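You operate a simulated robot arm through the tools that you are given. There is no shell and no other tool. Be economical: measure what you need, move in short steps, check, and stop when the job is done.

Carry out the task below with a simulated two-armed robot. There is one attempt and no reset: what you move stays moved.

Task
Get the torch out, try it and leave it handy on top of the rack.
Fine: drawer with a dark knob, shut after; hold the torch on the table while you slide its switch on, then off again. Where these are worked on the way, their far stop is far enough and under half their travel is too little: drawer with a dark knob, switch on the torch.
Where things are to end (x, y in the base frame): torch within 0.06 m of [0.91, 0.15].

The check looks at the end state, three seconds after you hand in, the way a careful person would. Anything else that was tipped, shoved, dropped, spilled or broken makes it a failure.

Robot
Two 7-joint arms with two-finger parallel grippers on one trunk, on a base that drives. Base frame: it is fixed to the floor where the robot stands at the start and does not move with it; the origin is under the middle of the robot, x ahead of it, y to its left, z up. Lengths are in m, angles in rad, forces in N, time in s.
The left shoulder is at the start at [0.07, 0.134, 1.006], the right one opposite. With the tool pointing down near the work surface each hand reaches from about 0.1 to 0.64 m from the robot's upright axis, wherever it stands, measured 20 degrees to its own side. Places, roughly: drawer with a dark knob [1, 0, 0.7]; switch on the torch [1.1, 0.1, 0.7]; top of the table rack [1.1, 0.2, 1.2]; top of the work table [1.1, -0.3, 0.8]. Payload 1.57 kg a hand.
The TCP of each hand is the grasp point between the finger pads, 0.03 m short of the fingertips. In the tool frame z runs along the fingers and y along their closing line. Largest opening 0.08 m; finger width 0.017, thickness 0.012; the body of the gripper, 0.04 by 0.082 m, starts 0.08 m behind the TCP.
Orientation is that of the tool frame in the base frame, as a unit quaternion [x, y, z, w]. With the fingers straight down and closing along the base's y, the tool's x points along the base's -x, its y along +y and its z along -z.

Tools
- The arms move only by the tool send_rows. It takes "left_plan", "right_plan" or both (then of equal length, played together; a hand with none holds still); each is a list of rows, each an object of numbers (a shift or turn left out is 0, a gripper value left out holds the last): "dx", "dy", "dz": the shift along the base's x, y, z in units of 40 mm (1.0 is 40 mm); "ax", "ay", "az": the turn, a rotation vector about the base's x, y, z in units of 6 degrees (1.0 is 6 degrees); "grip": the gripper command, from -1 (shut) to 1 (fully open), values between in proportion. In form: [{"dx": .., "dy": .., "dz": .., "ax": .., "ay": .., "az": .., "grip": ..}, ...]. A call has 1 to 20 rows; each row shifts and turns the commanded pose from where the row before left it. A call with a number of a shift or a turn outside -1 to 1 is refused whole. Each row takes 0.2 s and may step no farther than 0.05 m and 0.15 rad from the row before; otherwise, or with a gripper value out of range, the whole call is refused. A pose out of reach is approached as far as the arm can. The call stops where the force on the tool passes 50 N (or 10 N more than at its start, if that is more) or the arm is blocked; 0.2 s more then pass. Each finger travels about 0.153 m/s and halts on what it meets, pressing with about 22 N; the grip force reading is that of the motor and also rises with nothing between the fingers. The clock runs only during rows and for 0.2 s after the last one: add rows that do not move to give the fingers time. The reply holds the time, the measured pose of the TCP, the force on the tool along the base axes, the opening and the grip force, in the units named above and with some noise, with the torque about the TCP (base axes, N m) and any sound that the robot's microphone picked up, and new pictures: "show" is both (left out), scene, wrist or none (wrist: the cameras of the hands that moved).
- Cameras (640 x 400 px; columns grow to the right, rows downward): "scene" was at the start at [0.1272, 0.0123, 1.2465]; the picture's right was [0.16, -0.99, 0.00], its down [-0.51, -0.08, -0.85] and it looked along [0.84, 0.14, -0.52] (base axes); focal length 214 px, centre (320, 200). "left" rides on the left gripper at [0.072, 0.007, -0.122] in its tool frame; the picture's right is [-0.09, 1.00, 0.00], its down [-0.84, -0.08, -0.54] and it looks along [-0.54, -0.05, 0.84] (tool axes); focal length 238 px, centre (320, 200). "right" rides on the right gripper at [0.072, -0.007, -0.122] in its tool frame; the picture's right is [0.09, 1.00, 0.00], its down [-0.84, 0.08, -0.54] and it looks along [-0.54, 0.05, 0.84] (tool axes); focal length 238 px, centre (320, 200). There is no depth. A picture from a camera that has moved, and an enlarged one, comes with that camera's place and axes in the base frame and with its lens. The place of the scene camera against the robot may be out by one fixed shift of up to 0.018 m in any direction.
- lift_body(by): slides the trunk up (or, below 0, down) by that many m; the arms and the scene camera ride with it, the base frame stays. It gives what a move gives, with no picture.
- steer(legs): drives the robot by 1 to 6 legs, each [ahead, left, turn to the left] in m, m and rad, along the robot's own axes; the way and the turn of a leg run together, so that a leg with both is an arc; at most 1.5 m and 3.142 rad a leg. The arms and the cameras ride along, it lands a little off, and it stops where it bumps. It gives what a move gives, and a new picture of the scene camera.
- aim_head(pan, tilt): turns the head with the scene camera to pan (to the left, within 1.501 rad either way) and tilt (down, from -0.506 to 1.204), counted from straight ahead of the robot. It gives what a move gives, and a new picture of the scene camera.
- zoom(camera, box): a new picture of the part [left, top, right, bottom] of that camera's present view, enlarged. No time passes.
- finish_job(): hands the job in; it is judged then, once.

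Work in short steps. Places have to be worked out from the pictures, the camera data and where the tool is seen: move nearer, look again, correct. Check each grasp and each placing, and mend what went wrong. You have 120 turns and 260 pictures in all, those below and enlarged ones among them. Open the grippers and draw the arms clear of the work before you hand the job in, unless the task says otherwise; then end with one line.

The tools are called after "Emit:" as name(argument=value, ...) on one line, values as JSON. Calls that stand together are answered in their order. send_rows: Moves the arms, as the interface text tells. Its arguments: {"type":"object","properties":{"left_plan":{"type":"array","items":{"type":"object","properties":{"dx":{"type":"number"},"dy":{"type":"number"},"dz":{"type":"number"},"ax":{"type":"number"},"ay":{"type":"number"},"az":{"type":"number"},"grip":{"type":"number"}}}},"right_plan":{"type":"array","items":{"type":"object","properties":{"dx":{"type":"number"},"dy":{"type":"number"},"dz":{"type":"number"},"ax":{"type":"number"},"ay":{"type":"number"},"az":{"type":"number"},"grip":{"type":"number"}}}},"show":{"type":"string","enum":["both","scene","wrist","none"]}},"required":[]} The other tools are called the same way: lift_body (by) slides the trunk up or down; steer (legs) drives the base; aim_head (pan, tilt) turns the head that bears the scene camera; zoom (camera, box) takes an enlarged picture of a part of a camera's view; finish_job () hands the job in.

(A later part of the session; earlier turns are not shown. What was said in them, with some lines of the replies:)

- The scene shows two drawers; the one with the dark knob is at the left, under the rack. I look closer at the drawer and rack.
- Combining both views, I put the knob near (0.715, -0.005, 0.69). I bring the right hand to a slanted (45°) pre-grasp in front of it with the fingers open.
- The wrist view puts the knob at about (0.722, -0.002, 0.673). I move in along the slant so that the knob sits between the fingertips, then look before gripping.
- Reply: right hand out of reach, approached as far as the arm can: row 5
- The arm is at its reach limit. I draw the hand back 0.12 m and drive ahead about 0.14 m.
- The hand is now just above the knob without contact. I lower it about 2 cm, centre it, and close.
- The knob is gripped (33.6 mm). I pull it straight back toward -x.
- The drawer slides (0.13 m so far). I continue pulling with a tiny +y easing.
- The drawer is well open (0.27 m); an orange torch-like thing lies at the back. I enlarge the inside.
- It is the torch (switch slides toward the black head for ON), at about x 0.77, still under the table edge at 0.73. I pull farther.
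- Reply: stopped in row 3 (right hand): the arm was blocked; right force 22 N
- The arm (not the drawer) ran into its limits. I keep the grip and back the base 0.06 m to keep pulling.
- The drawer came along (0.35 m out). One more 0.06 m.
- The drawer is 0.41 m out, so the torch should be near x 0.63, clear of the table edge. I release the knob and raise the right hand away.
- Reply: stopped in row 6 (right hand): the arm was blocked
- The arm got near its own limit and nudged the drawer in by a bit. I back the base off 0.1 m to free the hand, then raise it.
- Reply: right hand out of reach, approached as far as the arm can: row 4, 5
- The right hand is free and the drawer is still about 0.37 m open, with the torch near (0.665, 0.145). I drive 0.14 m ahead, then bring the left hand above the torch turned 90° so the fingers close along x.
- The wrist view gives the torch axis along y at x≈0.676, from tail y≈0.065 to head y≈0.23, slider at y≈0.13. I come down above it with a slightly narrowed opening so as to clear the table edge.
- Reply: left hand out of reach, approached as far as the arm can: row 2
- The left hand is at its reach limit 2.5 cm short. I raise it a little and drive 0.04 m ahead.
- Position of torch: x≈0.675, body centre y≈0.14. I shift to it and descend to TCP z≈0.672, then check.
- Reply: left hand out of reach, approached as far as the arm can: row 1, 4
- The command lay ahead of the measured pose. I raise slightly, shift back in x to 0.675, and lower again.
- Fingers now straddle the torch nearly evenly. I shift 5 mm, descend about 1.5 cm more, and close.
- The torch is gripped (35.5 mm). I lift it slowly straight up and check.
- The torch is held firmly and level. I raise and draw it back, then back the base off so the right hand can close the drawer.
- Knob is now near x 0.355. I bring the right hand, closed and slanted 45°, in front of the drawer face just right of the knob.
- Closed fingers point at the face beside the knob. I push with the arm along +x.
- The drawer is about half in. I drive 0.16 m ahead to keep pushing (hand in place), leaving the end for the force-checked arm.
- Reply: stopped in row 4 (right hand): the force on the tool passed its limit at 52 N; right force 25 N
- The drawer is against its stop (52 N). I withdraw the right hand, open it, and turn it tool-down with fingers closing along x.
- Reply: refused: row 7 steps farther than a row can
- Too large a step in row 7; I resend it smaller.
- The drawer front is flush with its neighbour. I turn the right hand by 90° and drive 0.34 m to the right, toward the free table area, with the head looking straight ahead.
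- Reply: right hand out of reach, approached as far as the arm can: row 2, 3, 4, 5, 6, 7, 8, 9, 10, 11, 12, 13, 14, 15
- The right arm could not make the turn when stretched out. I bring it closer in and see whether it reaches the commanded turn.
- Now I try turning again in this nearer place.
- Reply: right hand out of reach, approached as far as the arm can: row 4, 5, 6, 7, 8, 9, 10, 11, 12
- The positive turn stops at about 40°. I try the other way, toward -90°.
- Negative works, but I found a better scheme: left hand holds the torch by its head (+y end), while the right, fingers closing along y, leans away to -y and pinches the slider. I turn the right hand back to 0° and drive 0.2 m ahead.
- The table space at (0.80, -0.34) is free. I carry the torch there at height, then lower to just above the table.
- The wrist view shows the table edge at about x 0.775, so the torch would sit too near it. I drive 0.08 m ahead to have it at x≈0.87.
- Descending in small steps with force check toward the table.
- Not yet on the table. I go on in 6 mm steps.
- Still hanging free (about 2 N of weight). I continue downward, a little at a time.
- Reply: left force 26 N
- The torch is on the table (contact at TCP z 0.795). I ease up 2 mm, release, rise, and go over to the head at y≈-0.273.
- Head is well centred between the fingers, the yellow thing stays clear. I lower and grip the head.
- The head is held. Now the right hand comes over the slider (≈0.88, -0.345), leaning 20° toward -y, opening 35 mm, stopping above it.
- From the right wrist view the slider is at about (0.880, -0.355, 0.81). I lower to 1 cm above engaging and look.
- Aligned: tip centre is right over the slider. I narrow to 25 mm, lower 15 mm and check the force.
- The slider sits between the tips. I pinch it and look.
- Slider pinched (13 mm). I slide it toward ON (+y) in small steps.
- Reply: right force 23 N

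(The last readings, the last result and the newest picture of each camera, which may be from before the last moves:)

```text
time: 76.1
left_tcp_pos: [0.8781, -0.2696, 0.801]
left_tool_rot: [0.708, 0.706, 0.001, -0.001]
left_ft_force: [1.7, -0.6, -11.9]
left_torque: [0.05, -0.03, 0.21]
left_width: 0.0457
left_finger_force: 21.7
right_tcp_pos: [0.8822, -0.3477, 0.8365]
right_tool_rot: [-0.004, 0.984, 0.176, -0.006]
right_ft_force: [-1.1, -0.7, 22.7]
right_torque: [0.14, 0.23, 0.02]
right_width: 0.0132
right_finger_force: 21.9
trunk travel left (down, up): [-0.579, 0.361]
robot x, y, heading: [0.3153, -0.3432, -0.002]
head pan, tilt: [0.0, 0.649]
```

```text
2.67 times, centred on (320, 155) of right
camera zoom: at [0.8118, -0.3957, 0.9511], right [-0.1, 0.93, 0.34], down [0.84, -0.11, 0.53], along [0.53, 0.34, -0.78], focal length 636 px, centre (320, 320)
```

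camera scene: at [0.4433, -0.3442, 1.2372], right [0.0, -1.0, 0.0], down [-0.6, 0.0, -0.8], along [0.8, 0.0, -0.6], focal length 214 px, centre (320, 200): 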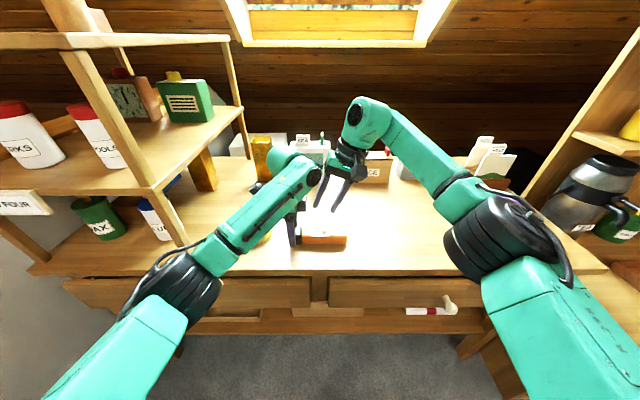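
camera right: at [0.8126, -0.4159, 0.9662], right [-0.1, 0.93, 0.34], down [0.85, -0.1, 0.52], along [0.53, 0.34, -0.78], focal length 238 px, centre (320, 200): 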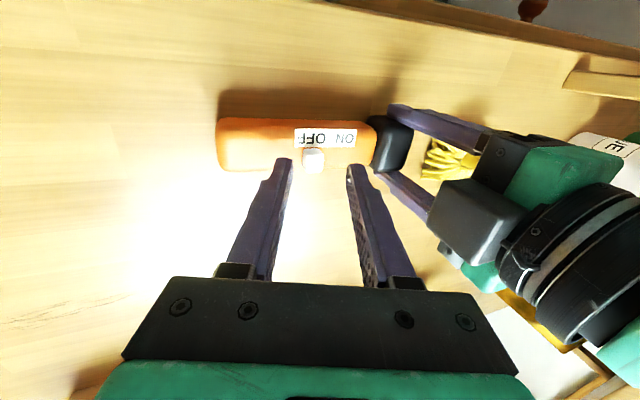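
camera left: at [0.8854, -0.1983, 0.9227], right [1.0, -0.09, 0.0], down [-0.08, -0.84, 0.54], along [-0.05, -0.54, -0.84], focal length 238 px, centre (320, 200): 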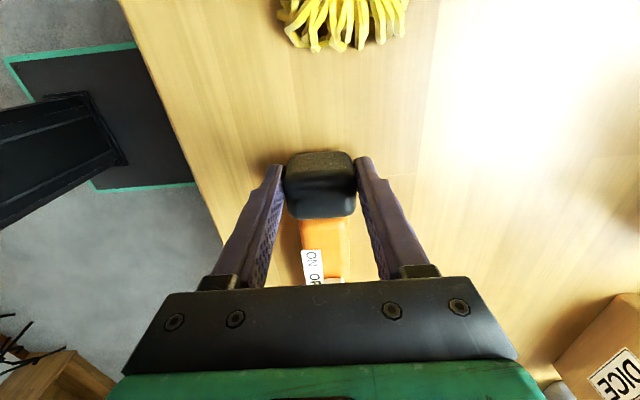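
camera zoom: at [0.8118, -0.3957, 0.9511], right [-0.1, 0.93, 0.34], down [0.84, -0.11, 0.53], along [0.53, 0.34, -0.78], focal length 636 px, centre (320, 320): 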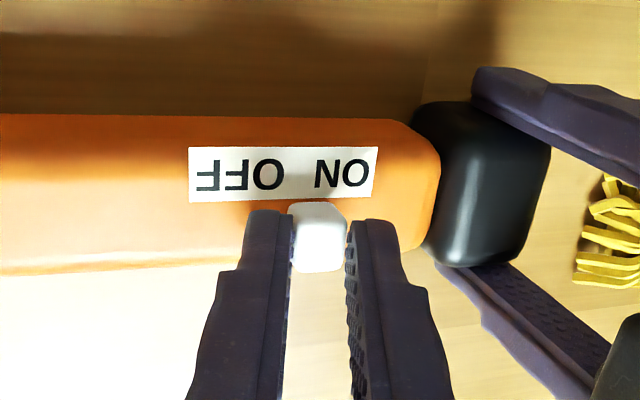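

The slider is nearly under ON. I continue to its stop, easing the downward press a bit.

Emit:
send_rows(right_plan=[{"dy": 0.1, "dz": 0.03}, {"dy": 0.1}, {"dy": 0.1}], show="none")

Emit:
zoom(camera="right", box=[200, 80, 440, 230])

```text
time: 76.9
left_tcp_pos: [0.8764, -0.2694, 0.8008]
left_tool_rot: [0.708, 0.706, 0.001, -0.001]
left_ft_force: [0.1, 7.4, -12.6]
left_torque: [-0.13, 0.05, -0.08]
left_width: 0.0454
left_finger_force: 21.6
right_tcp_pos: [0.8817, -0.3373, 0.837]
right_tool_rot: [-0.002, 0.985, 0.173, -0.007]
right_ft_force: [-1.2, -11.8, 20.5]
right_torque: [-0.22, 0.17, -0.02]
right_width: 0.0135
right_finger_force: 22.1
trunk travel left (down, up): [-0.579, 0.361]
robot x, y, heading: [0.3162, -0.3426, -0.004]
head pan, tilt: [0.0, 0.649]
```

```text
2.67 times, centred on (320, 155) of right
camera zoom: at [0.8121, -0.3857, 0.9516], right [-0.1, 0.94, 0.34], down [0.84, -0.11, 0.53], along [0.53, 0.34, -0.78], focal length 636 px, centre (320, 320)
```

zoom: 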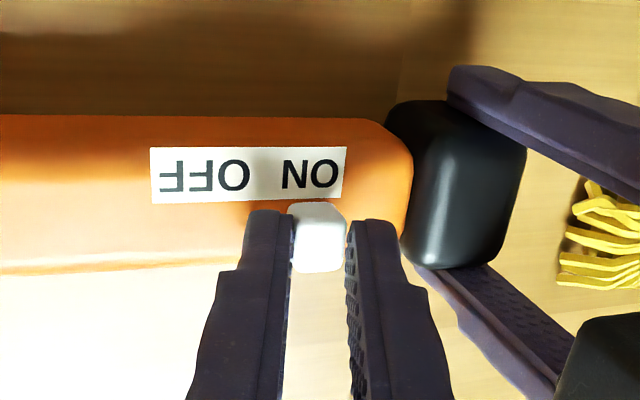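

It sits under ON and resistance is building, i.e. the stop. One more small push to make sure, then slide back toward OFF.

Emit:
send_rows(right_plan=[{"dy": 0.1}, {}], show="scene")

Emit:
zoom(camera="right", box=[200, 80, 440, 230])

```text
time: 77.5
left_tcp_pos: [0.8785, -0.2687, 0.8022]
left_tool_rot: [0.707, 0.707, 0.002, -0.001]
left_ft_force: [-1.0, 14.6, -7.3]
left_torque: [0.32, 0.08, -0.01]
left_width: 0.0456
left_finger_force: 22.2
right_tcp_pos: [0.8809, -0.3335, 0.8372]
right_tool_rot: [-0.004, 0.985, 0.174, -0.007]
right_ft_force: [0.1, -17.5, 17.6]
right_torque: [-0.47, -0.03, -0.04]
right_width: 0.0131
right_finger_force: 22.1
trunk travel left (down, up): [-0.579, 0.361]
robot x, y, heading: [0.3148, -0.3419, -0.003]
head pan, tilt: [0.0, 0.649]
camera scene: at [0.4413, -0.3463, 1.2375], right [0.0, -1.0, 0.0], down [-0.6, 0.0, -0.8], along [0.8, 0.0, -0.6], focal length 214 px, centre (320, 200)
```

scene: 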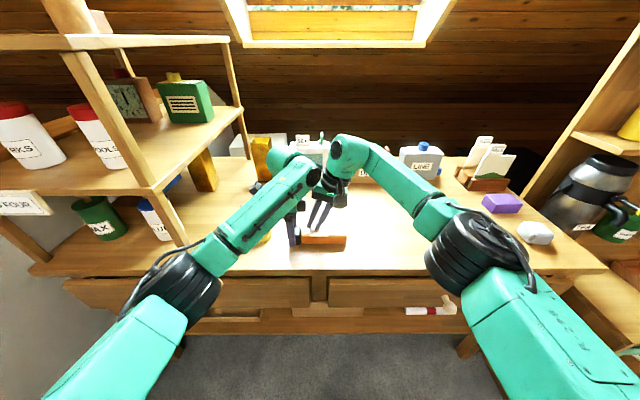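

```text
2.67 times, centred on (320, 155) of right
camera zoom: at [0.8123, -0.3819, 0.9513], right [-0.1, 0.94, 0.34], down [0.84, -0.11, 0.53], along [0.53, 0.34, -0.78], focal length 636 px, centre (320, 320)
```

zoom: 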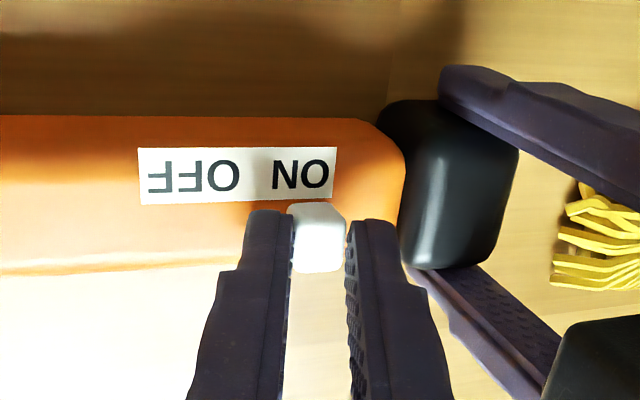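

Still crept slightly (force 17 N). One more push to find the stop clearly.

Emit:
send_rows(right_plan=[{"dy": 0.1}, {"dy": 0.05}], show="none")

Emit:
zoom(camera="right", box=[200, 80, 440, 230])

```text
time: 78.1
left_tcp_pos: [0.8784, -0.2708, 0.8026]
left_tool_rot: [0.709, 0.706, 0.0, 0.001]
left_ft_force: [-3.1, 14.0, 1.3]
left_torque: [0.35, 0.38, 0.01]
left_width: 0.0461
left_finger_force: 22.1
right_tcp_pos: [0.8814, -0.3248, 0.8355]
right_tool_rot: [-0.005, 0.985, 0.174, -0.009]
right_ft_force: [2.2, -14.4, 4.4]
right_torque: [-0.75, -0.39, -0.1]
right_width: 0.0137
right_finger_force: 21.8
trunk travel left (down, up): [-0.579, 0.361]
robot x, y, heading: [0.3179, -0.3428, 0.001]
head pan, tilt: [0.0, 0.649]
```

```text
2.67 times, centred on (320, 155) of right
camera zoom: at [0.8126, -0.3739, 0.9508], right [-0.1, 0.93, 0.34], down [0.85, -0.1, 0.52], along [0.53, 0.34, -0.78], focal length 636 px, centre (320, 320)
```

zoom: 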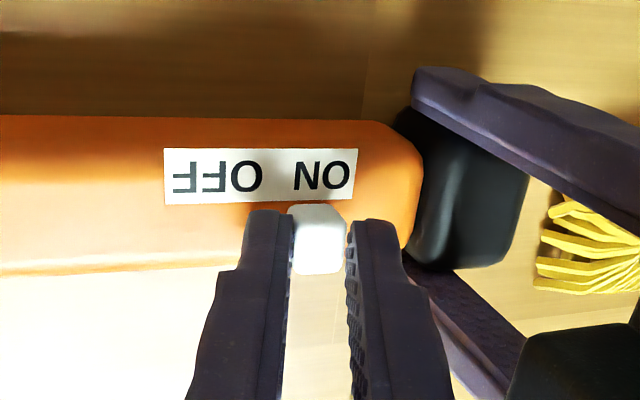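

The slider was at its ON stop (the last push shifted the torch a bit in the left grip). Now I slide it back toward OFF (-y).

Emit:
send_rows(right_plan=[{"dy": -0.12}, {"dy": -0.12}, {"dy": -0.12}, {"dy": -0.12}, {"dy": -0.12}], show="none")

Emit:
zoom(camera="right", box=[200, 80, 440, 230])

```text
time: 79.3
left_tcp_pos: [0.8781, -0.2713, 0.801]
left_tool_rot: [0.708, 0.706, 0.001, 0.001]
left_ft_force: [-2.4, -4.7, 14.1]
left_torque: [-0.39, 0.11, -0.13]
left_width: 0.0455
left_finger_force: 22.3
right_tcp_pos: [0.8798, -0.3507, 0.8374]
right_tool_rot: [-0.004, 0.985, 0.174, -0.007]
right_ft_force: [4.0, 0.5, -2.9]
right_torque: [-0.15, 0.03, -0.11]
right_width: 0.0137
right_finger_force: 22.0
trunk travel left (down, up): [-0.579, 0.361]
robot x, y, heading: [0.3161, -0.3451, -0.003]
head pan, tilt: [0.0, 0.649]
```

```text
2.67 times, centred on (320, 155) of right
camera zoom: at [0.8117, -0.4001, 0.9507], right [-0.1, 0.93, 0.34], down [0.84, -0.11, 0.52], along [0.53, 0.34, -0.78], focal length 636 px, centre (320, 320)
```

zoom: 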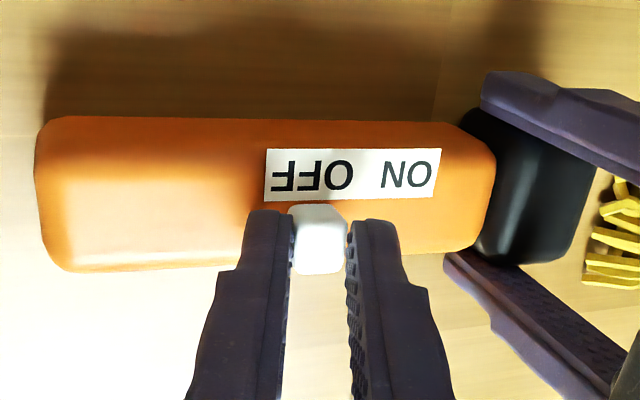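

Slider is back under OFF as at the start. I push a little further to seat it against the OFF stop.

Emit:
send_rows(right_plan=[{"dy": -0.1}, {"dy": -0.08}], show="none")

Emit:
zoom(camera="right", box=[200, 80, 440, 230])

```text
time: 79.9
left_tcp_pos: [0.8776, -0.2709, 0.8021]
left_tool_rot: [0.708, 0.706, 0.0, 0.001]
left_ft_force: [0.3, -13.4, 12.7]
left_torque: [-0.21, 0.04, -0.05]
left_width: 0.0458
left_finger_force: 21.8
right_tcp_pos: [0.8807, -0.3562, 0.8357]
right_tool_rot: [-0.005, 0.984, 0.176, -0.008]
right_ft_force: [1.5, 12.3, -4.0]
right_torque: [0.23, 0.02, -0.05]
right_width: 0.0135
right_finger_force: 21.8
trunk travel left (down, up): [-0.579, 0.361]
robot x, y, heading: [0.3178, -0.3417, -0.0]
head pan, tilt: [0.0, 0.649]
```

```text
2.67 times, centred on (320, 155) of right
camera zoom: at [0.812, -0.405, 0.9512], right [-0.1, 0.93, 0.35], down [0.85, -0.1, 0.52], along [0.52, 0.35, -0.78], focal length 636 px, centre (320, 320)
```

zoom: 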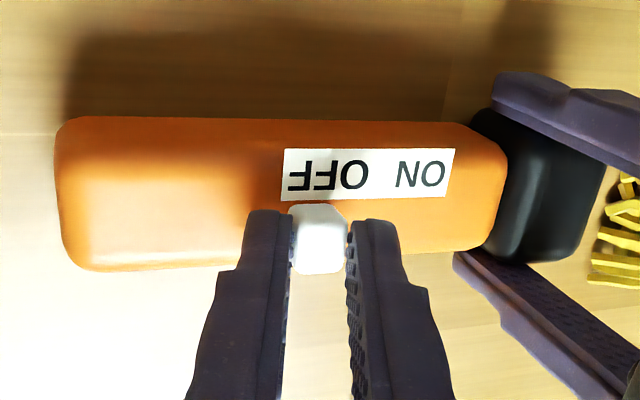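

OFF is at its stop. I open the right fingers slightly, lift off along the tool axis and retreat to the right.

Emit:
send_rows(right_plan=[{"dy": 0.04, "grip": -0.3}, {}, {"dz": 0.4, "dy": -0.12}, {"dz": 0.8, "dy": -0.25}, {"dz": 0.7, "dy": -0.6}, {"dz": 0.2, "dy": -0.9}, {"dy": -1}, {"dy": -1, "ax": -0.6}, {"dx": -0.9, "ax": -0.6}, {"dx": -0.9, "ax": -0.6}, {"dx": -0.9, "ax": -0.6}, {"dx": -0.9, "ax": -0.6}, {"dx": -0.9, "ax": -0.4}], show="scene")

Emit:
zoom(camera="left", box=[0, 0, 640, 400])

```text
time: 82.7
left_tcp_pos: [0.8777, -0.2689, 0.8016]
left_tool_rot: [0.709, 0.706, 0.0, 0.001]
left_ft_force: [-2.3, 0.6, 6.2]
left_torque: [0.1, 0.1, 0.04]
left_width: 0.0454
left_finger_force: 21.7
right_tcp_pos: [0.7001, -0.5103, 0.9217]
right_tool_rot: [-0.002, 1.0, -0.004, -0.008]
right_ft_force: [0.3, -0.4, -0.3]
right_torque: [-0.02, 0.02, 0.0]
right_width: 0.028
right_finger_force: 0.2
trunk travel left (down, up): [-0.579, 0.361]
robot x, y, heading: [0.3178, -0.3435, -0.006]
head pan, tilt: [0.0, 0.649]
camera scene: at [0.4416, -0.3457, 1.2374], right [0.0, -1.0, 0.0], down [-0.6, 0.0, -0.8], along [0.8, 0.0, -0.6], focal length 214 px, centre (320, 200)
```

scene: 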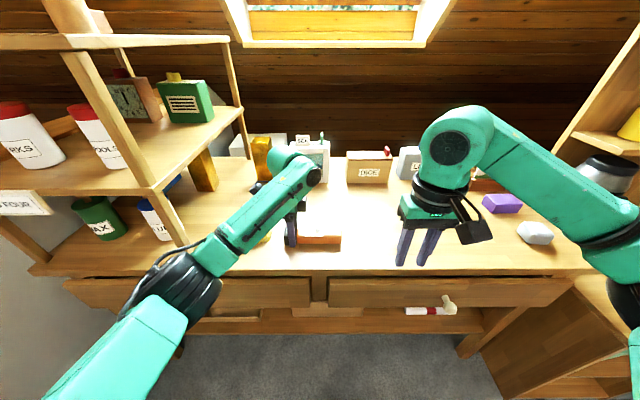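

```text
1.00 times, centred on (320, 200) of left (not enlarged: the box is as wide or as high as the picture)
camera zoom: at [0.8844, -0.1985, 0.9234], right [1.0, -0.1, 0.0], down [-0.08, -0.84, 0.54], along [-0.05, -0.54, -0.84], focal length 238 px, centre (320, 200)
```

zoom: 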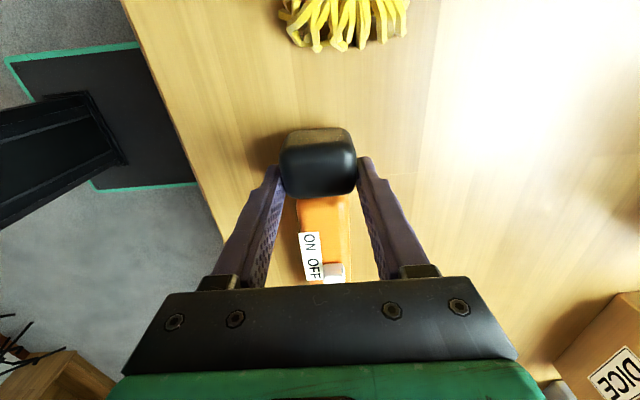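

The switch sits at OFF. I release the head, rise, move to the body middle (y≈-0.325) and regrasp there.

Emit:
send_rows(left_plan=[{"grip": 1}, {}, {"dz": 0.6}, {"dz": 0.7}, {"dz": 0.5}, {"dy": -0.7}, {"dy": -0.7}, {}], show="wrist")

```text
time: 84.5
left_tcp_pos: [0.8799, -0.3254, 0.8744]
left_tool_rot: [0.708, 0.706, 0.0, 0.0]
left_ft_force: [1.0, 0.5, 0.3]
left_torque: [-0.01, 0.01, 0.0]
left_width: 0.0803
left_finger_force: 0.0
right_tcp_pos: [0.7035, -0.5091, 0.9204]
right_tool_rot: [-0.004, 1.0, -0.004, -0.008]
right_ft_force: [-0.3, -0.1, -0.1]
right_torque: [-0.02, 0.02, 0.02]
right_width: 0.0279
right_finger_force: 0.0
trunk travel left (down, up): [-0.579, 0.361]
robot x, y, heading: [0.3169, -0.3464, 0.003]
head pan, tilt: [0.0, 0.649]
camera left: at [0.8861, -0.2539, 0.9954], right [1.0, -0.09, 0.0], down [-0.08, -0.84, 0.54], along [-0.05, -0.54, -0.84], focal length 238 px, centre (320, 200)
```

left: 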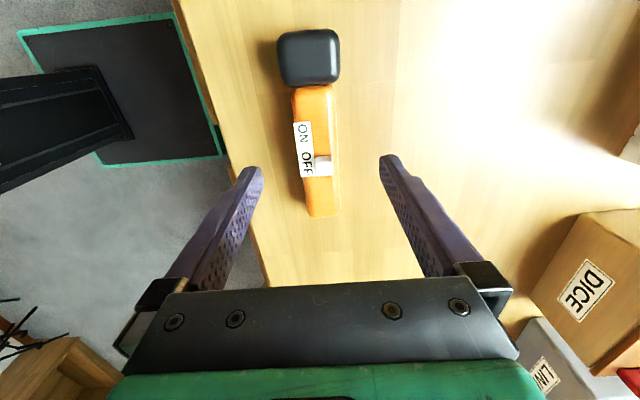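

Well centred. I lower, grip the middle and lift.

Emit:
send_rows(left_plan=[{"dz": -0.8}, {"dz": -0.8}, {"dz": -0.3}, {"grip": -1}, {}, {}, {"dz": 0.5}, {"dz": 0.9}, {"dz": 0.9}, {"dz": 0.9}, {"dz": 0.9}], show="both")

```text
time: 86.9
left_tcp_pos: [0.8764, -0.327, 0.9615]
left_tool_rot: [0.708, 0.706, 0.002, 0.0]
left_ft_force: [0.5, 0.5, -1.6]
left_torque: [0.0, -0.01, -0.01]
left_width: 0.0352
left_finger_force: 22.1
right_tcp_pos: [0.7013, -0.5113, 0.9197]
right_tool_rot: [-0.003, 1.0, -0.003, -0.007]
right_ft_force: [-0.2, 0.2, 0.5]
right_torque: [0.05, -0.01, 0.01]
right_width: 0.028
right_finger_force: 0.0
trunk travel left (down, up): [-0.579, 0.361]
robot x, y, heading: [0.321, -0.3472, -0.001]
head pan, tilt: [0.0, 0.649]
camera scene: at [0.4418, -0.347, 1.2373], right [0.0, -1.0, 0.0], down [-0.6, 0.0, -0.8], along [0.8, 0.0, -0.6], focal length 214 px, centre (320, 200)
camera left: at [0.8828, -0.256, 1.0842], right [1.0, -0.1, 0.0], down [-0.08, -0.84, 0.54], along [-0.05, -0.54, -0.84], focal length 238 px, centre (320, 200)
```

scene: 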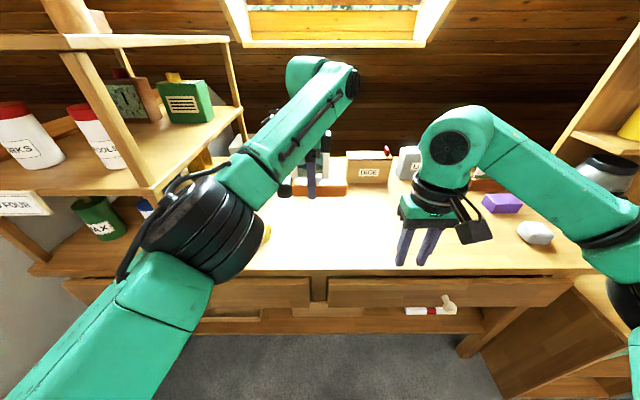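
left: 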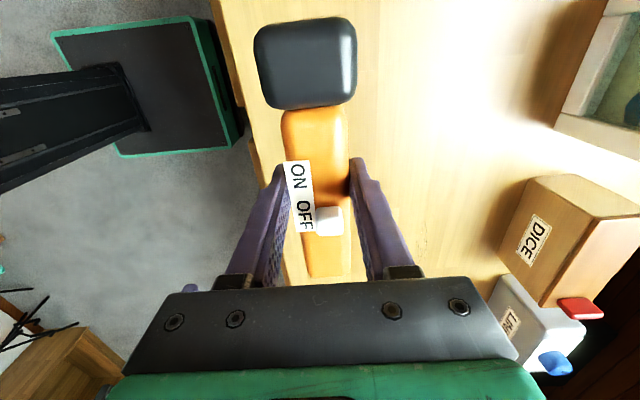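

Torch is regrasped and level. I back off 0.3 m, raise the trunk fully and shift left toward the rack, then look at the rack's top.

Emit:
steer(legs=[[-0.3, 0, 0], [0, 0.36, 0]])

Emit:
lift_body(by=0.34)

Emit:
aim_head(pan=0.15, tilt=0.5)

```text
time: 90.9
left_tcp_pos: [0.5796, 0.0397, 0.9613]
left_tool_rot: [0.704, 0.71, 0.0, 0.0]
left_ft_force: [0.5, -0.6, -1.4]
left_torque: [0.0, 0.0, 0.0]
left_width: 0.0354
left_finger_force: 22.2
right_tcp_pos: [0.4052, -0.1459, 0.9206]
right_tool_rot: [-0.007, 1.0, -0.003, -0.008]
right_ft_force: [0.4, 0.1, 0.5]
right_torque: [0.0, 0.01, 0.03]
right_width: 0.0277
right_finger_force: 0.1
trunk travel left (down, up): [-0.579, 0.361]
robot x, y, heading: [0.0132, 0.0158, 0.007]
head pan, tilt: [0.0, 0.649]
camera scene: at [0.1439, 0.0165, 1.2372], right [0.01, -1.0, 0.0], down [-0.6, 0.0, -0.8], along [0.8, 0.01, -0.6], focal length 214 px, centre (320, 200)
```

scene: 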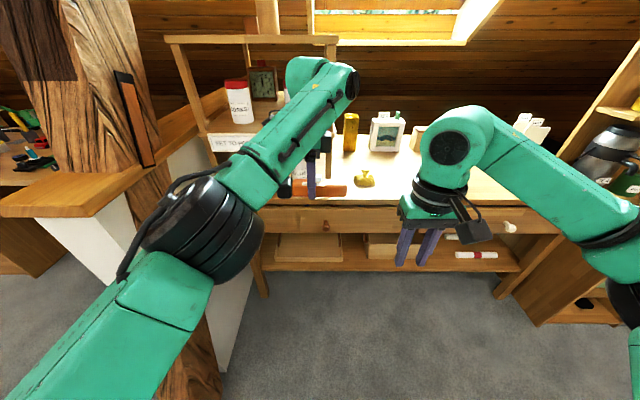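

```text
time: 94.2
left_tcp_pos: [0.5784, 0.0407, 1.3001]
left_tool_rot: [0.705, 0.709, 0.0, 0.0]
left_ft_force: [0.6, -0.2, -1.1]
left_torque: [0.01, 0.0, -0.01]
left_width: 0.0356
left_finger_force: 21.9
right_tcp_pos: [0.4059, -0.1468, 1.2606]
right_tool_rot: [-0.007, 1.0, -0.002, -0.008]
right_ft_force: [-0.2, 0.8, 1.2]
right_torque: [-0.05, 0.01, 0.0]
right_width: 0.0279
right_finger_force: 0.0
trunk travel left (down, up): [-0.919, 0.021]
robot x, y, heading: [0.0201, 0.0197, 0.009]
head pan, tilt: [0.0, 0.649]
```

```text
time: 94.9
left_tcp_pos: [0.5788, 0.04, 1.3015]
left_tool_rot: [0.704, 0.71, 0.0, 0.0]
left_ft_force: [0.5, -0.3, -2.0]
left_torque: [-0.04, -0.02, -0.02]
left_width: 0.0356
left_finger_force: 21.8
right_tcp_pos: [0.4046, -0.1464, 1.2602]
right_tool_rot: [-0.008, 1.0, -0.002, -0.009]
right_ft_force: [0.1, 1.0, 0.3]
right_torque: [0.01, -0.04, 0.01]
right_width: 0.0282
right_finger_force: 0.1
trunk travel left (down, up): [-0.919, 0.021]
robot x, y, heading: [0.0178, 0.0186, 0.006]
head pan, tilt: [0.15, 0.499]
camera scene: at [0.1471, 0.0301, 1.5905], right [0.16, -0.99, 0.0], down [-0.47, -0.07, -0.88], along [0.87, 0.14, -0.48], focal length 214 px, centre (320, 200)
```

scene: 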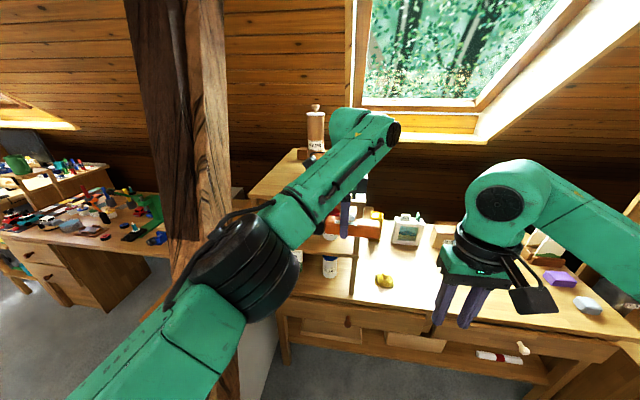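

The arm hides the rack top. I raise and pull in the left hand and look again.

Emit:
send_rows(left_plan=[{"dz": 0.9, "dx": -0.4}, {"dz": 0.9, "dx": -0.4}, {"dx": -0.9, "dy": 0.3}, {"dx": -0.9, "dy": -0.3}, {"dy": -0.9}, {"dy": -0.9}], show="scene")

Emit:
zoom(camera="scene", box=[220, 80, 420, 205])

```text
time: 96.3
left_tcp_pos: [0.4749, -0.0382, 1.3735]
left_tool_rot: [0.705, 0.709, 0.0, -0.002]
left_ft_force: [0.3, 0.5, -1.9]
left_torque: [0.01, 0.04, 0.0]
left_width: 0.0355
left_finger_force: 21.7
right_tcp_pos: [0.406, -0.1498, 1.2594]
right_tool_rot: [-0.007, 1.0, -0.001, -0.009]
right_ft_force: [-0.9, 0.1, -0.2]
right_torque: [0.03, 0.03, 0.03]
right_width: 0.0279
right_finger_force: 0.0
trunk travel left (down, up): [-0.919, 0.021]
robot x, y, heading: [0.018, 0.0172, 0.004]
head pan, tilt: [0.15, 0.499]
camera scene: at [0.1477, 0.0252, 1.5905], right [0.16, -0.99, 0.0], down [-0.47, -0.07, -0.88], along [0.87, 0.14, -0.48], focal length 214 px, centre (320, 200)
```

scene: 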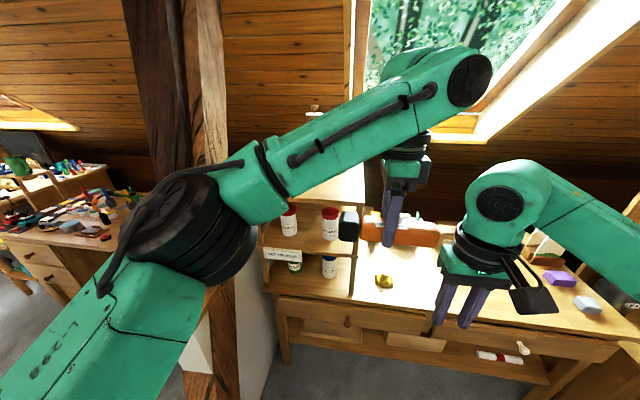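

```text
3.20 times, centred on (320, 142) of scene
camera zoom: at [0.1477, 0.0252, 1.5905], right [0.16, -0.99, 0.0], down [-0.47, -0.07, -0.88], along [0.87, 0.14, -0.48], focal length 686 px, centre (320, 384)
```

zoom: 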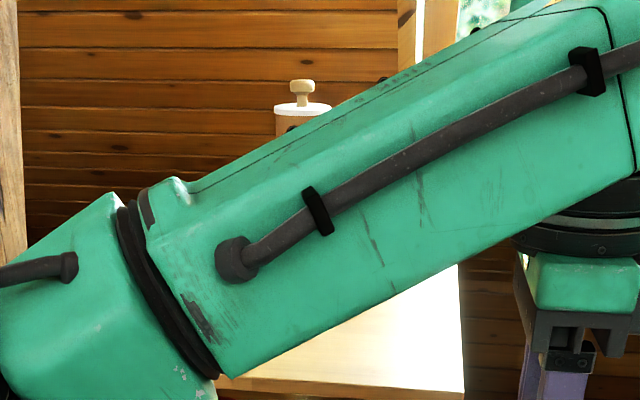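

From two views the MAPS canister stands at about (1.02, 0.19) on the rack, so placing near (0.895, 0.15) leaves room. I drive 0.2 m ahead and move the hand left at height to check with the wrist camera.

Emit:
steer(legs=[[0.2, 0, 0]])

Emit:
send_rows(left_plan=[{"dy": 0.9, "dz": 0.3}, {"dy": 0.9, "dz": 0.3}, {"dy": 0.9, "dz": 0.3}, {"dy": 0.9}, {"dy": 0.9}, {"dy": 0.5}], show="both")

```text
time: 97.9
left_tcp_pos: [0.6687, -0.0299, 1.375]
left_tool_rot: [0.704, 0.711, 0.003, 0.001]
left_ft_force: [-0.5, -0.3, -1.7]
left_torque: [-0.03, -0.05, -0.03]
left_width: 0.0355
left_finger_force: 21.8
right_tcp_pos: [0.6005, -0.1427, 1.2615]
right_tool_rot: [-0.009, 1.0, -0.004, -0.006]
right_ft_force: [-0.9, 0.7, 0.0]
right_torque: [0.03, -0.04, -0.02]
right_width: 0.0278
right_finger_force: 0.2
trunk travel left (down, up): [-0.919, 0.021]
robot x, y, heading: [0.2208, 0.0227, 0.01]
head pan, tilt: [0.15, 0.499]
camera scene: at [0.3404, 0.0327, 1.5912], right [0.16, -0.99, 0.0], down [-0.47, -0.08, -0.88], along [0.87, 0.14, -0.48], focal length 214 px, centre (320, 200)
```

scene: 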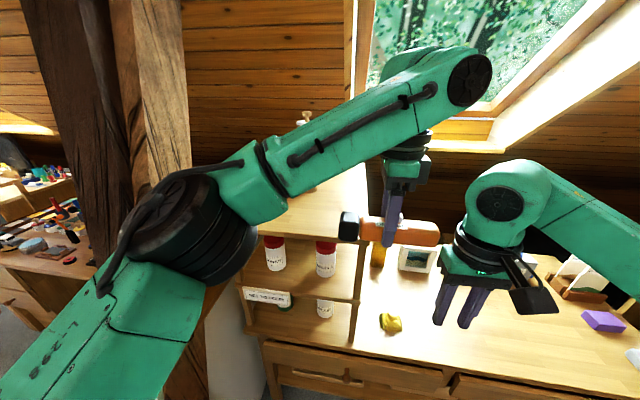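

```text
time: 99.3
left_tcp_pos: [0.6746, 0.171, 1.4092]
left_tool_rot: [0.704, 0.71, 0.0, 0.0]
left_ft_force: [-0.2, 0.6, -1.8]
left_torque: [0.02, -0.03, -0.04]
left_width: 0.0356
left_finger_force: 21.8
right_tcp_pos: [0.6037, -0.141, 1.2611]
right_tool_rot: [-0.009, 1.0, -0.003, -0.007]
right_ft_force: [-0.6, 1.2, 0.7]
right_torque: [-0.01, -0.03, 0.0]
right_width: 0.0277
right_finger_force: 0.1
trunk travel left (down, up): [-0.919, 0.021]
robot x, y, heading: [0.2182, 0.0211, 0.008]
head pan, tilt: [0.15, 0.499]
camera scene: at [0.3452, 0.0336, 1.5907], right [0.16, -0.99, 0.0], down [-0.47, -0.08, -0.88], along [0.87, 0.14, -0.48], focal length 214 px, centre (320, 200)
camera left: at [0.6787, 0.2418, 1.5319], right [1.0, -0.08, 0.0], down [-0.07, -0.84, 0.54], along [-0.04, -0.54, -0.84], focal length 238 px, centre (320, 200)
```

scene: 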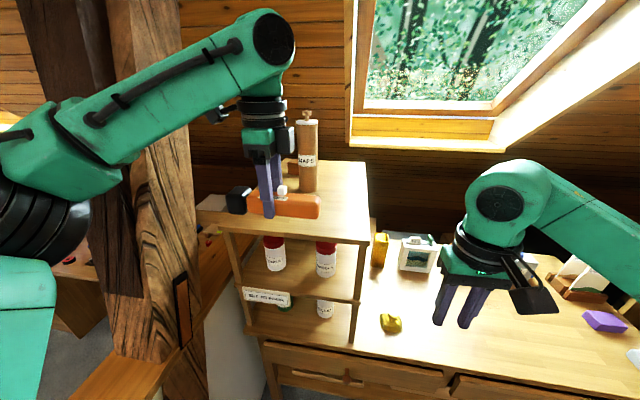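
left: 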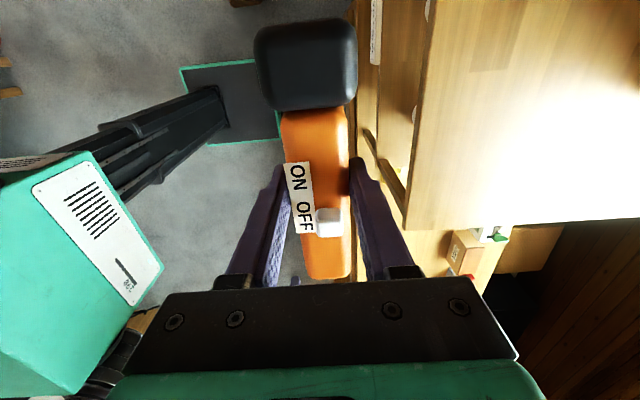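

Rack top is clear in front (front edge x≈0.80); the canister base is at about x 1.05. I tuck the right hand aside and drive 0.14 m ahead with the torch high.

Emit:
send_rows(right_plan=[{"dx": -0.9, "dy": -0.4}, {"dx": -0.9, "dy": -0.6}, {"dx": -0.9, "dy": -0.6}], show="none")

Emit:
steer(legs=[[0.14, 0, 0]])

Emit:
send_rows(left_plan=[{"dx": 0.5, "dy": -0.2, "dz": -0.2}, {"dx": 0.5, "dy": -0.2, "dz": -0.3}, {"dx": 0.5, "dy": -0.2, "dz": -0.3}, {"dx": 0.4, "dz": -0.4}, {"dz": -0.5}], show="both")

```text
time: 100.1
left_tcp_pos: [0.6713, 0.1676, 1.4109]
left_tool_rot: [0.704, 0.711, 0.002, 0.0]
left_ft_force: [-0.7, 0.3, -1.6]
left_torque: [0.04, -0.03, -0.01]
left_width: 0.0355
left_finger_force: 21.6
right_tcp_pos: [0.494, -0.2085, 1.2612]
right_tool_rot: [-0.009, 1.0, -0.002, -0.009]
right_ft_force: [-0.4, 0.1, 0.4]
right_torque: [0.04, 0.01, 0.02]
right_width: 0.0281
right_finger_force: 0.1
trunk travel left (down, up): [-0.919, 0.021]
robot x, y, heading: [0.2194, 0.0208, 0.012]
head pan, tilt: [0.15, 0.499]
```

```text
time: 101.4
left_tcp_pos: [0.8083, 0.1721, 1.4119]
left_tool_rot: [0.702, 0.712, 0.002, 0.002]
left_ft_force: [-0.7, 0.0, -2.1]
left_torque: [0.0, -0.02, -0.02]
left_width: 0.0353
left_finger_force: 22.0
right_tcp_pos: [0.6322, -0.2046, 1.2621]
right_tool_rot: [-0.011, 1.0, -0.004, -0.006]
right_ft_force: [0.4, 0.6, 0.1]
right_torque: [0.0, -0.02, 0.02]
right_width: 0.0281
right_finger_force: 0.2
trunk travel left (down, up): [-0.919, 0.021]
robot x, y, heading: [0.3574, 0.0222, 0.011]
head pan, tilt: [0.15, 0.499]
camera scene: at [0.4801, 0.0341, 1.5911], right [0.16, -0.99, 0.0], down [-0.47, -0.08, -0.88], along [0.87, 0.14, -0.48], focal length 214 px, centre (320, 200)
```

scene: 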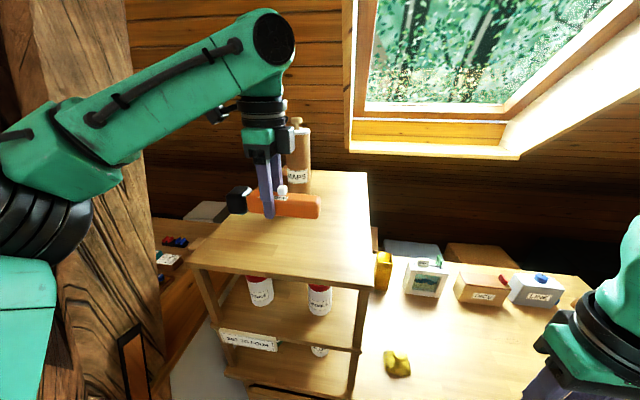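

```text
time: 102.6
left_tcp_pos: [0.8907, 0.1487, 1.3411]
left_tool_rot: [0.703, 0.712, 0.0, 0.0]
left_ft_force: [0.3, 0.5, -1.9]
left_torque: [0.02, 0.02, -0.02]
left_width: 0.0356
left_finger_force: 21.9
right_tcp_pos: [0.6362, -0.2036, 1.2625]
right_tool_rot: [-0.011, 1.0, -0.004, -0.009]
right_ft_force: [-0.1, 0.2, -0.3]
right_torque: [0.01, 0.02, 0.01]
right_width: 0.0278
right_finger_force: 0.1
trunk travel left (down, up): [-0.919, 0.021]
robot x, y, heading: [0.3575, 0.0216, 0.013]
head pan, tilt: [0.15, 0.499]
camera scene: at [0.4856, 0.0355, 1.5906], right [0.16, -0.99, 0.0], down [-0.47, -0.08, -0.88], along [0.87, 0.14, -0.48], focal length 214 px, centre (320, 200)
camera left: at [0.8954, 0.2191, 1.4631], right [1.0, -0.08, 0.0], down [-0.07, -0.84, 0.54], along [-0.04, -0.54, -0.84], focal length 238 px, centre (320, 200)
```

scene: 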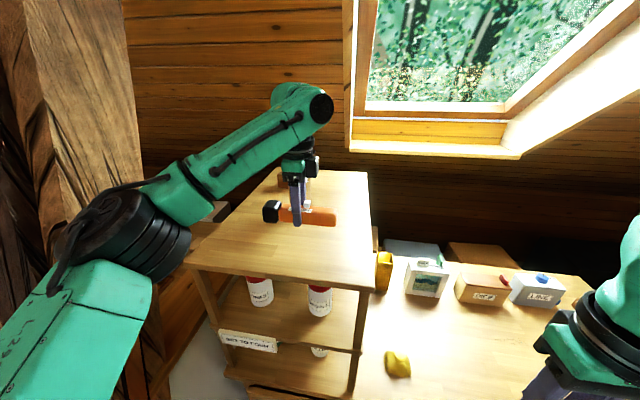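
left: 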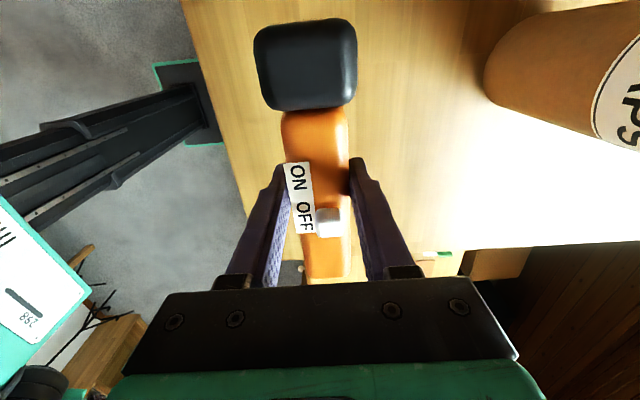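

Above the spot (0.891, 0.149), clear of the canister. I lower to 1.285, then in small steps until contact.

Emit:
send_rows(left_plan=[{"dz": -0.5}, {"dz": -0.4}, {"dz": -0.3}], show="none")

Emit:
send_rows(left_plan=[{"dz": -0.15}], show="none")

Emit:
send_rows(left_plan=[{"dz": -0.15}], show="scene")

```text
time: 103.4
left_tcp_pos: [0.8906, 0.1473, 1.2942]
left_tool_rot: [0.703, 0.712, 0.001, 0.001]
left_ft_force: [-0.7, 0.6, -0.9]
left_torque: [0.02, 0.0, 0.0]
left_width: 0.0354
left_finger_force: 21.6
right_tcp_pos: [0.6368, -0.2058, 1.2619]
right_tool_rot: [-0.011, 1.0, -0.003, -0.008]
right_ft_force: [0.3, 0.9, -0.2]
right_torque: [-0.01, 0.01, 0.02]
right_width: 0.0282
right_finger_force: 0.1
trunk travel left (down, up): [-0.919, 0.021]
robot x, y, heading: [0.3565, 0.0185, 0.013]
head pan, tilt: [0.15, 0.499]
```

```text
time: 103.8
left_tcp_pos: [0.89, 0.1476, 1.2857]
left_tool_rot: [0.703, 0.712, 0.0, -0.001]
left_ft_force: [0.0, -0.1, -1.5]
left_torque: [-0.04, 0.04, 0.01]
left_width: 0.0354
left_finger_force: 21.7
right_tcp_pos: [0.6379, -0.206, 1.2613]
right_tool_rot: [-0.01, 1.0, -0.002, -0.008]
right_ft_force: [-0.7, -0.3, -1.3]
right_torque: [0.01, 0.02, 0.01]
right_width: 0.0279
right_finger_force: 0.0
trunk travel left (down, up): [-0.919, 0.021]
robot x, y, heading: [0.3572, 0.0207, 0.009]
head pan, tilt: [0.15, 0.499]
```

```text
time: 104.2
left_tcp_pos: [0.8896, 0.1493, 1.2821]
left_tool_rot: [0.703, 0.711, 0.002, 0.0]
left_ft_force: [0.0, 0.2, -1.6]
left_torque: [-0.01, 0.0, 0.02]
left_width: 0.0356
left_finger_force: 22.1
right_tcp_pos: [0.6367, -0.2051, 1.2614]
right_tool_rot: [-0.011, 1.0, -0.003, -0.009]
right_ft_force: [0.0, 0.2, -0.5]
right_torque: [-0.01, 0.01, -0.01]
right_width: 0.0283
right_finger_force: 0.1
trunk travel left (down, up): [-0.919, 0.021]
robot x, y, heading: [0.3535, 0.0219, 0.014]
head pan, tilt: [0.15, 0.499]
camera scene: at [0.4855, 0.0343, 1.5906], right [0.16, -0.99, 0.0], down [-0.47, -0.08, -0.88], along [0.87, 0.14, -0.48], focal length 214 px, centre (320, 200)
```

scene: 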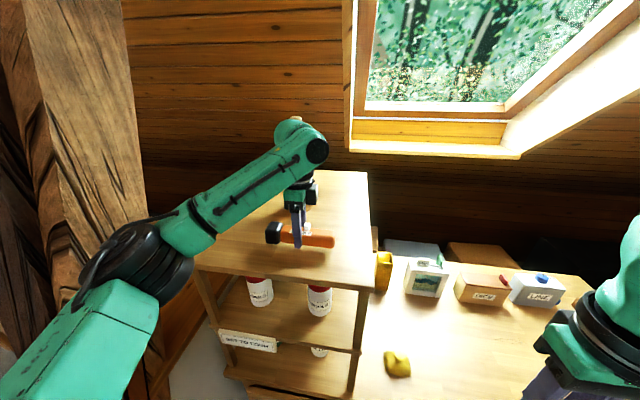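

Still free. I go on lowering in small steps.

Emit:
send_rows(left_plan=[{"dz": -0.15}], show="none")

Emit:
send_rows(left_plan=[{"dz": -0.12}], show="none")

Emit:
send_rows(left_plan=[{"dz": -0.12}], show="wrist")

```text
time: 104.6
left_tcp_pos: [0.8889, 0.1485, 1.2757]
left_tool_rot: [0.703, 0.711, 0.001, 0.0]
left_ft_force: [-0.4, -0.6, -1.4]
left_torque: [-0.01, -0.02, 0.01]
left_width: 0.0355
left_finger_force: 21.9
right_tcp_pos: [0.6384, -0.2045, 1.2624]
right_tool_rot: [-0.01, 1.0, -0.003, -0.009]
right_ft_force: [-1.0, -0.8, -0.2]
right_torque: [0.01, -0.01, -0.01]
right_width: 0.0281
right_finger_force: 0.0
trunk travel left (down, up): [-0.919, 0.021]
robot x, y, heading: [0.3536, 0.0225, 0.013]
head pan, tilt: [0.15, 0.499]
```

```text
time: 105.0
left_tcp_pos: [0.8901, 0.1491, 1.2705]
left_tool_rot: [0.703, 0.712, 0.002, 0.001]
left_ft_force: [0.3, 0.3, -1.6]
left_torque: [-0.02, -0.01, -0.02]
left_width: 0.0355
left_finger_force: 22.0
right_tcp_pos: [0.6375, -0.2057, 1.2612]
right_tool_rot: [-0.01, 1.0, -0.002, -0.009]
right_ft_force: [0.0, 0.3, 0.5]
right_torque: [-0.01, 0.0, 0.02]
right_width: 0.0278
right_finger_force: 0.1
trunk travel left (down, up): [-0.919, 0.021]
robot x, y, heading: [0.3572, 0.0228, 0.011]
head pan, tilt: [0.15, 0.499]
```

```text
time: 105.4
left_tcp_pos: [0.8884, 0.1468, 1.2694]
left_tool_rot: [0.702, 0.712, 0.003, 0.003]
left_ft_force: [7.1, 2.7, 23.5]
left_torque: [0.33, 0.26, -0.08]
left_width: 0.0358
left_finger_force: 21.7
right_tcp_pos: [0.6362, -0.2049, 1.2617]
right_tool_rot: [-0.01, 1.0, -0.003, -0.008]
right_ft_force: [0.7, 0.1, 0.5]
right_torque: [0.01, -0.03, -0.01]
right_width: 0.0281
right_finger_force: 0.0
trunk travel left (down, up): [-0.919, 0.021]
robot x, y, heading: [0.3567, 0.0224, 0.006]
head pan, tilt: [0.15, 0.499]
camera left: at [0.893, 0.2193, 1.3918], right [1.0, -0.08, 0.01], down [-0.07, -0.84, 0.54], along [-0.03, -0.54, -0.84], focal length 238 px, centre (320, 200)
```

left: 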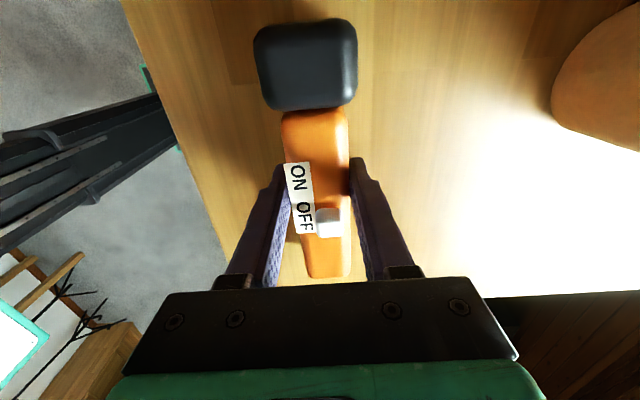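

Contact at 1.269: the torch is on the rack top. I ease 3 mm, open, and rise straight up well clear.

Emit:
send_rows(left_plan=[{"dz": 0.08}, {"grip": 0.6}, {}, {"grip": 0.8}, {"dz": 0.5}, {"dz": 0.8}, {"dz": 0.9}, {"dz": 0.6}], show="both")

```text
time: 107.2
left_tcp_pos: [0.8869, 0.1467, 1.3823]
left_tool_rot: [0.703, 0.711, 0.0, 0.0]
left_ft_force: [0.0, 0.1, 0.6]
left_torque: [0.02, 0.01, 0.0]
left_width: 0.0721
left_finger_force: 0.2
right_tcp_pos: [0.6368, -0.2053, 1.262]
right_tool_rot: [-0.01, 1.0, -0.002, -0.008]
right_ft_force: [0.0, -1.2, 0.0]
right_torque: [0.03, 0.02, -0.02]
right_width: 0.028
right_finger_force: 0.0
trunk travel left (down, up): [-0.919, 0.021]
robot x, y, heading: [0.3542, 0.0207, 0.012]
head pan, tilt: [0.15, 0.499]
camera scene: at [0.4842, 0.0331, 1.5907], right [0.16, -0.99, 0.0], down [-0.47, -0.08, -0.88], along [0.87, 0.14, -0.48], focal length 214 px, centre (320, 200)
camera left: at [0.8926, 0.218, 1.5044], right [1.0, -0.08, 0.0], down [-0.07, -0.84, 0.54], along [-0.04, -0.54, -0.84], focal length 238 px, centre (320, 200)
```

scene: 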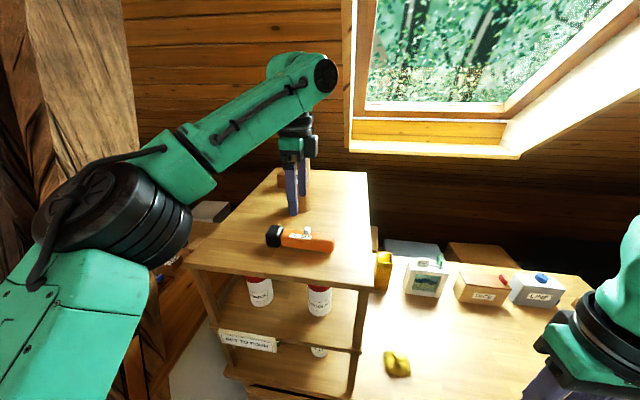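
left: 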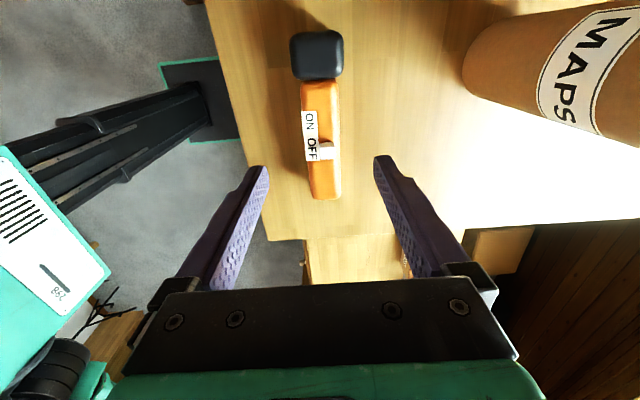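

The torch lies flat at about (0.887, 0.153), within tolerance, switch at OFF. I rise a bit more, back away, open the right gripper and check the drawer and table.

Emit:
send_rows(left_plan=[{"dz": 0.4}, {}, {}], right_plan=[{"grip": 1}, {}, {}], show="none")

Emit:
steer(legs=[[-0.4, 0, 0]])

Emit:
aim_head(pan=0.05, tilt=0.7)

```text
time: 108.0
left_tcp_pos: [0.8884, 0.1474, 1.3982]
left_tool_rot: [0.703, 0.711, 0.001, 0.001]
left_ft_force: [0.9, 0.5, 0.1]
left_torque: [-0.02, -0.02, 0.04]
left_width: 0.072
left_finger_force: 0.1
right_tcp_pos: [0.6364, -0.204, 1.2616]
right_tool_rot: [-0.01, 1.0, -0.003, -0.009]
right_ft_force: [0.0, -0.1, 0.4]
right_torque: [0.03, 0.0, -0.02]
right_width: 0.0798
right_finger_force: 0.0
trunk travel left (down, up): [-0.919, 0.021]
robot x, y, heading: [0.3567, 0.0227, 0.015]
head pan, tilt: [0.15, 0.499]
```

```text
time: 110.5
left_tcp_pos: [0.4893, 0.1386, 1.3957]
left_tool_rot: [0.706, 0.708, 0.0, 0.0]
left_ft_force: [0.6, 0.6, 0.1]
left_torque: [-0.02, 0.02, 0.0]
left_width: 0.0719
left_finger_force: 0.1
right_tcp_pos: [0.2336, -0.2103, 1.2606]
right_tool_rot: [-0.006, 1.0, -0.003, -0.01]
right_ft_force: [1.0, -0.5, -0.2]
right_torque: [-0.03, 0.02, 0.01]
right_width: 0.0798
right_finger_force: 0.1
trunk travel left (down, up): [-0.919, 0.021]
robot x, y, heading: [-0.048, 0.0181, 0.003]
head pan, tilt: [0.15, 0.499]
camera scene: at [0.0848, 0.0297, 1.5903], right [0.15, -0.99, 0.0], down [-0.48, -0.07, -0.88], along [0.87, 0.13, -0.48], focal length 214 px, centre (320, 200)
```

scene: 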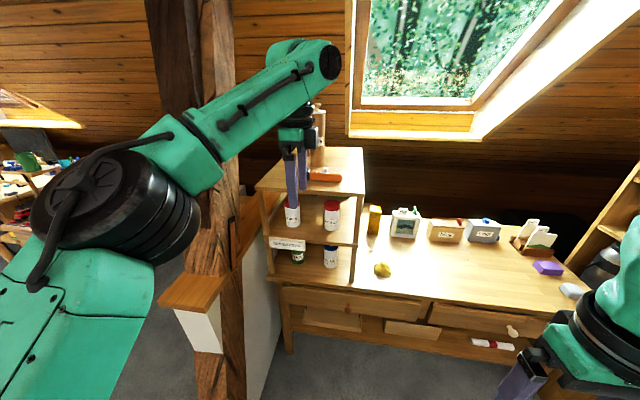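

```text
time: 111.3
left_tcp_pos: [0.4875, 0.1382, 1.3983]
left_tool_rot: [0.706, 0.708, 0.001, 0.0]
left_ft_force: [0.6, -0.5, 1.1]
left_torque: [0.0, -0.02, -0.01]
left_width: 0.0717
left_finger_force: 0.1
right_tcp_pos: [0.2322, -0.2107, 1.2605]
right_tool_rot: [-0.005, 1.0, -0.003, -0.01]
right_ft_force: [0.6, -0.5, -0.2]
right_torque: [-0.01, -0.01, 0.01]
right_width: 0.0801
right_finger_force: 0.0
trunk travel left (down, up): [-0.919, 0.021]
robot x, y, heading: [-0.0449, 0.0135, 0.002]
head pan, tilt: [0.051, 0.7]
camera scene: at [0.0769, 0.0204, 1.5729], right [0.05, -1.0, 0.0], down [-0.64, -0.03, -0.77], along [0.76, 0.04, -0.64], focal length 214 px, centre (320, 200)
```

scene: 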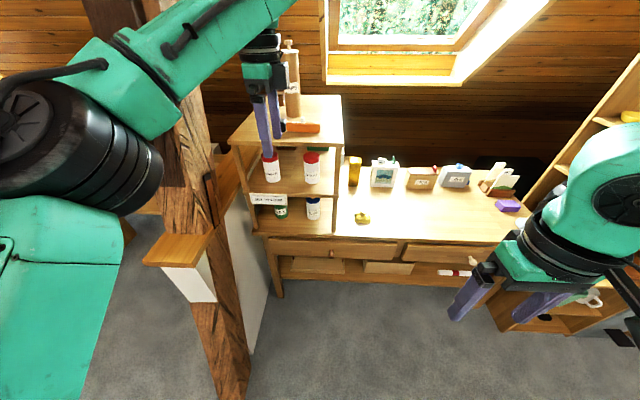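

Emit:
zoom(camera="scene", box=[230, 200, 470, 300])

Emit:
zoom(camera="scene", box=[220, 80, 380, 180])

```text
2.67 times, centred on (350, 250) of scene
camera zoom: at [0.0769, 0.0204, 1.5729], right [0.05, -1.0, 0.0], down [-0.64, -0.03, -0.77], along [0.76, 0.04, -0.64], focal length 572 px, centre (240, 67)
```

zoom: 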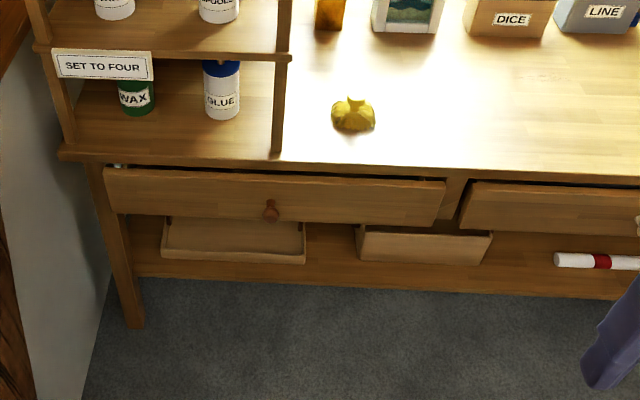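

```text
4.00 times, centred on (300, 130) of scene
camera zoom: at [0.0769, 0.0204, 1.5729], right [0.05, -1.0, 0.0], down [-0.64, -0.03, -0.77], along [0.76, 0.04, -0.64], focal length 858 px, centre (400, 480)
```

zoom: 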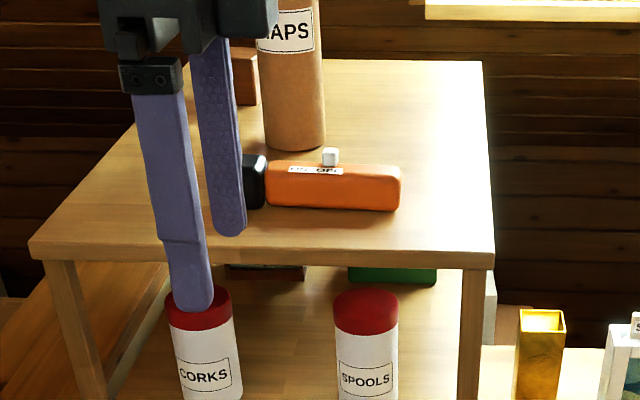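

The drawer front lines up with its neighbour, the torch rests on the rack with its switch off, and the other items look undisturbed. Both hands are open and clear, so I hand in.

Emit:
finish_job()

```text
The job is handed in.
```

The torch came out of the dark-knob drawer, and the drawer is shut again. I held the torch on the table, slid its switch on and then off. It now lies on top of the rack at about (0.89, 0.15), within the 0.06 m allowed, and nothing else looked disturbed in the last pictures.
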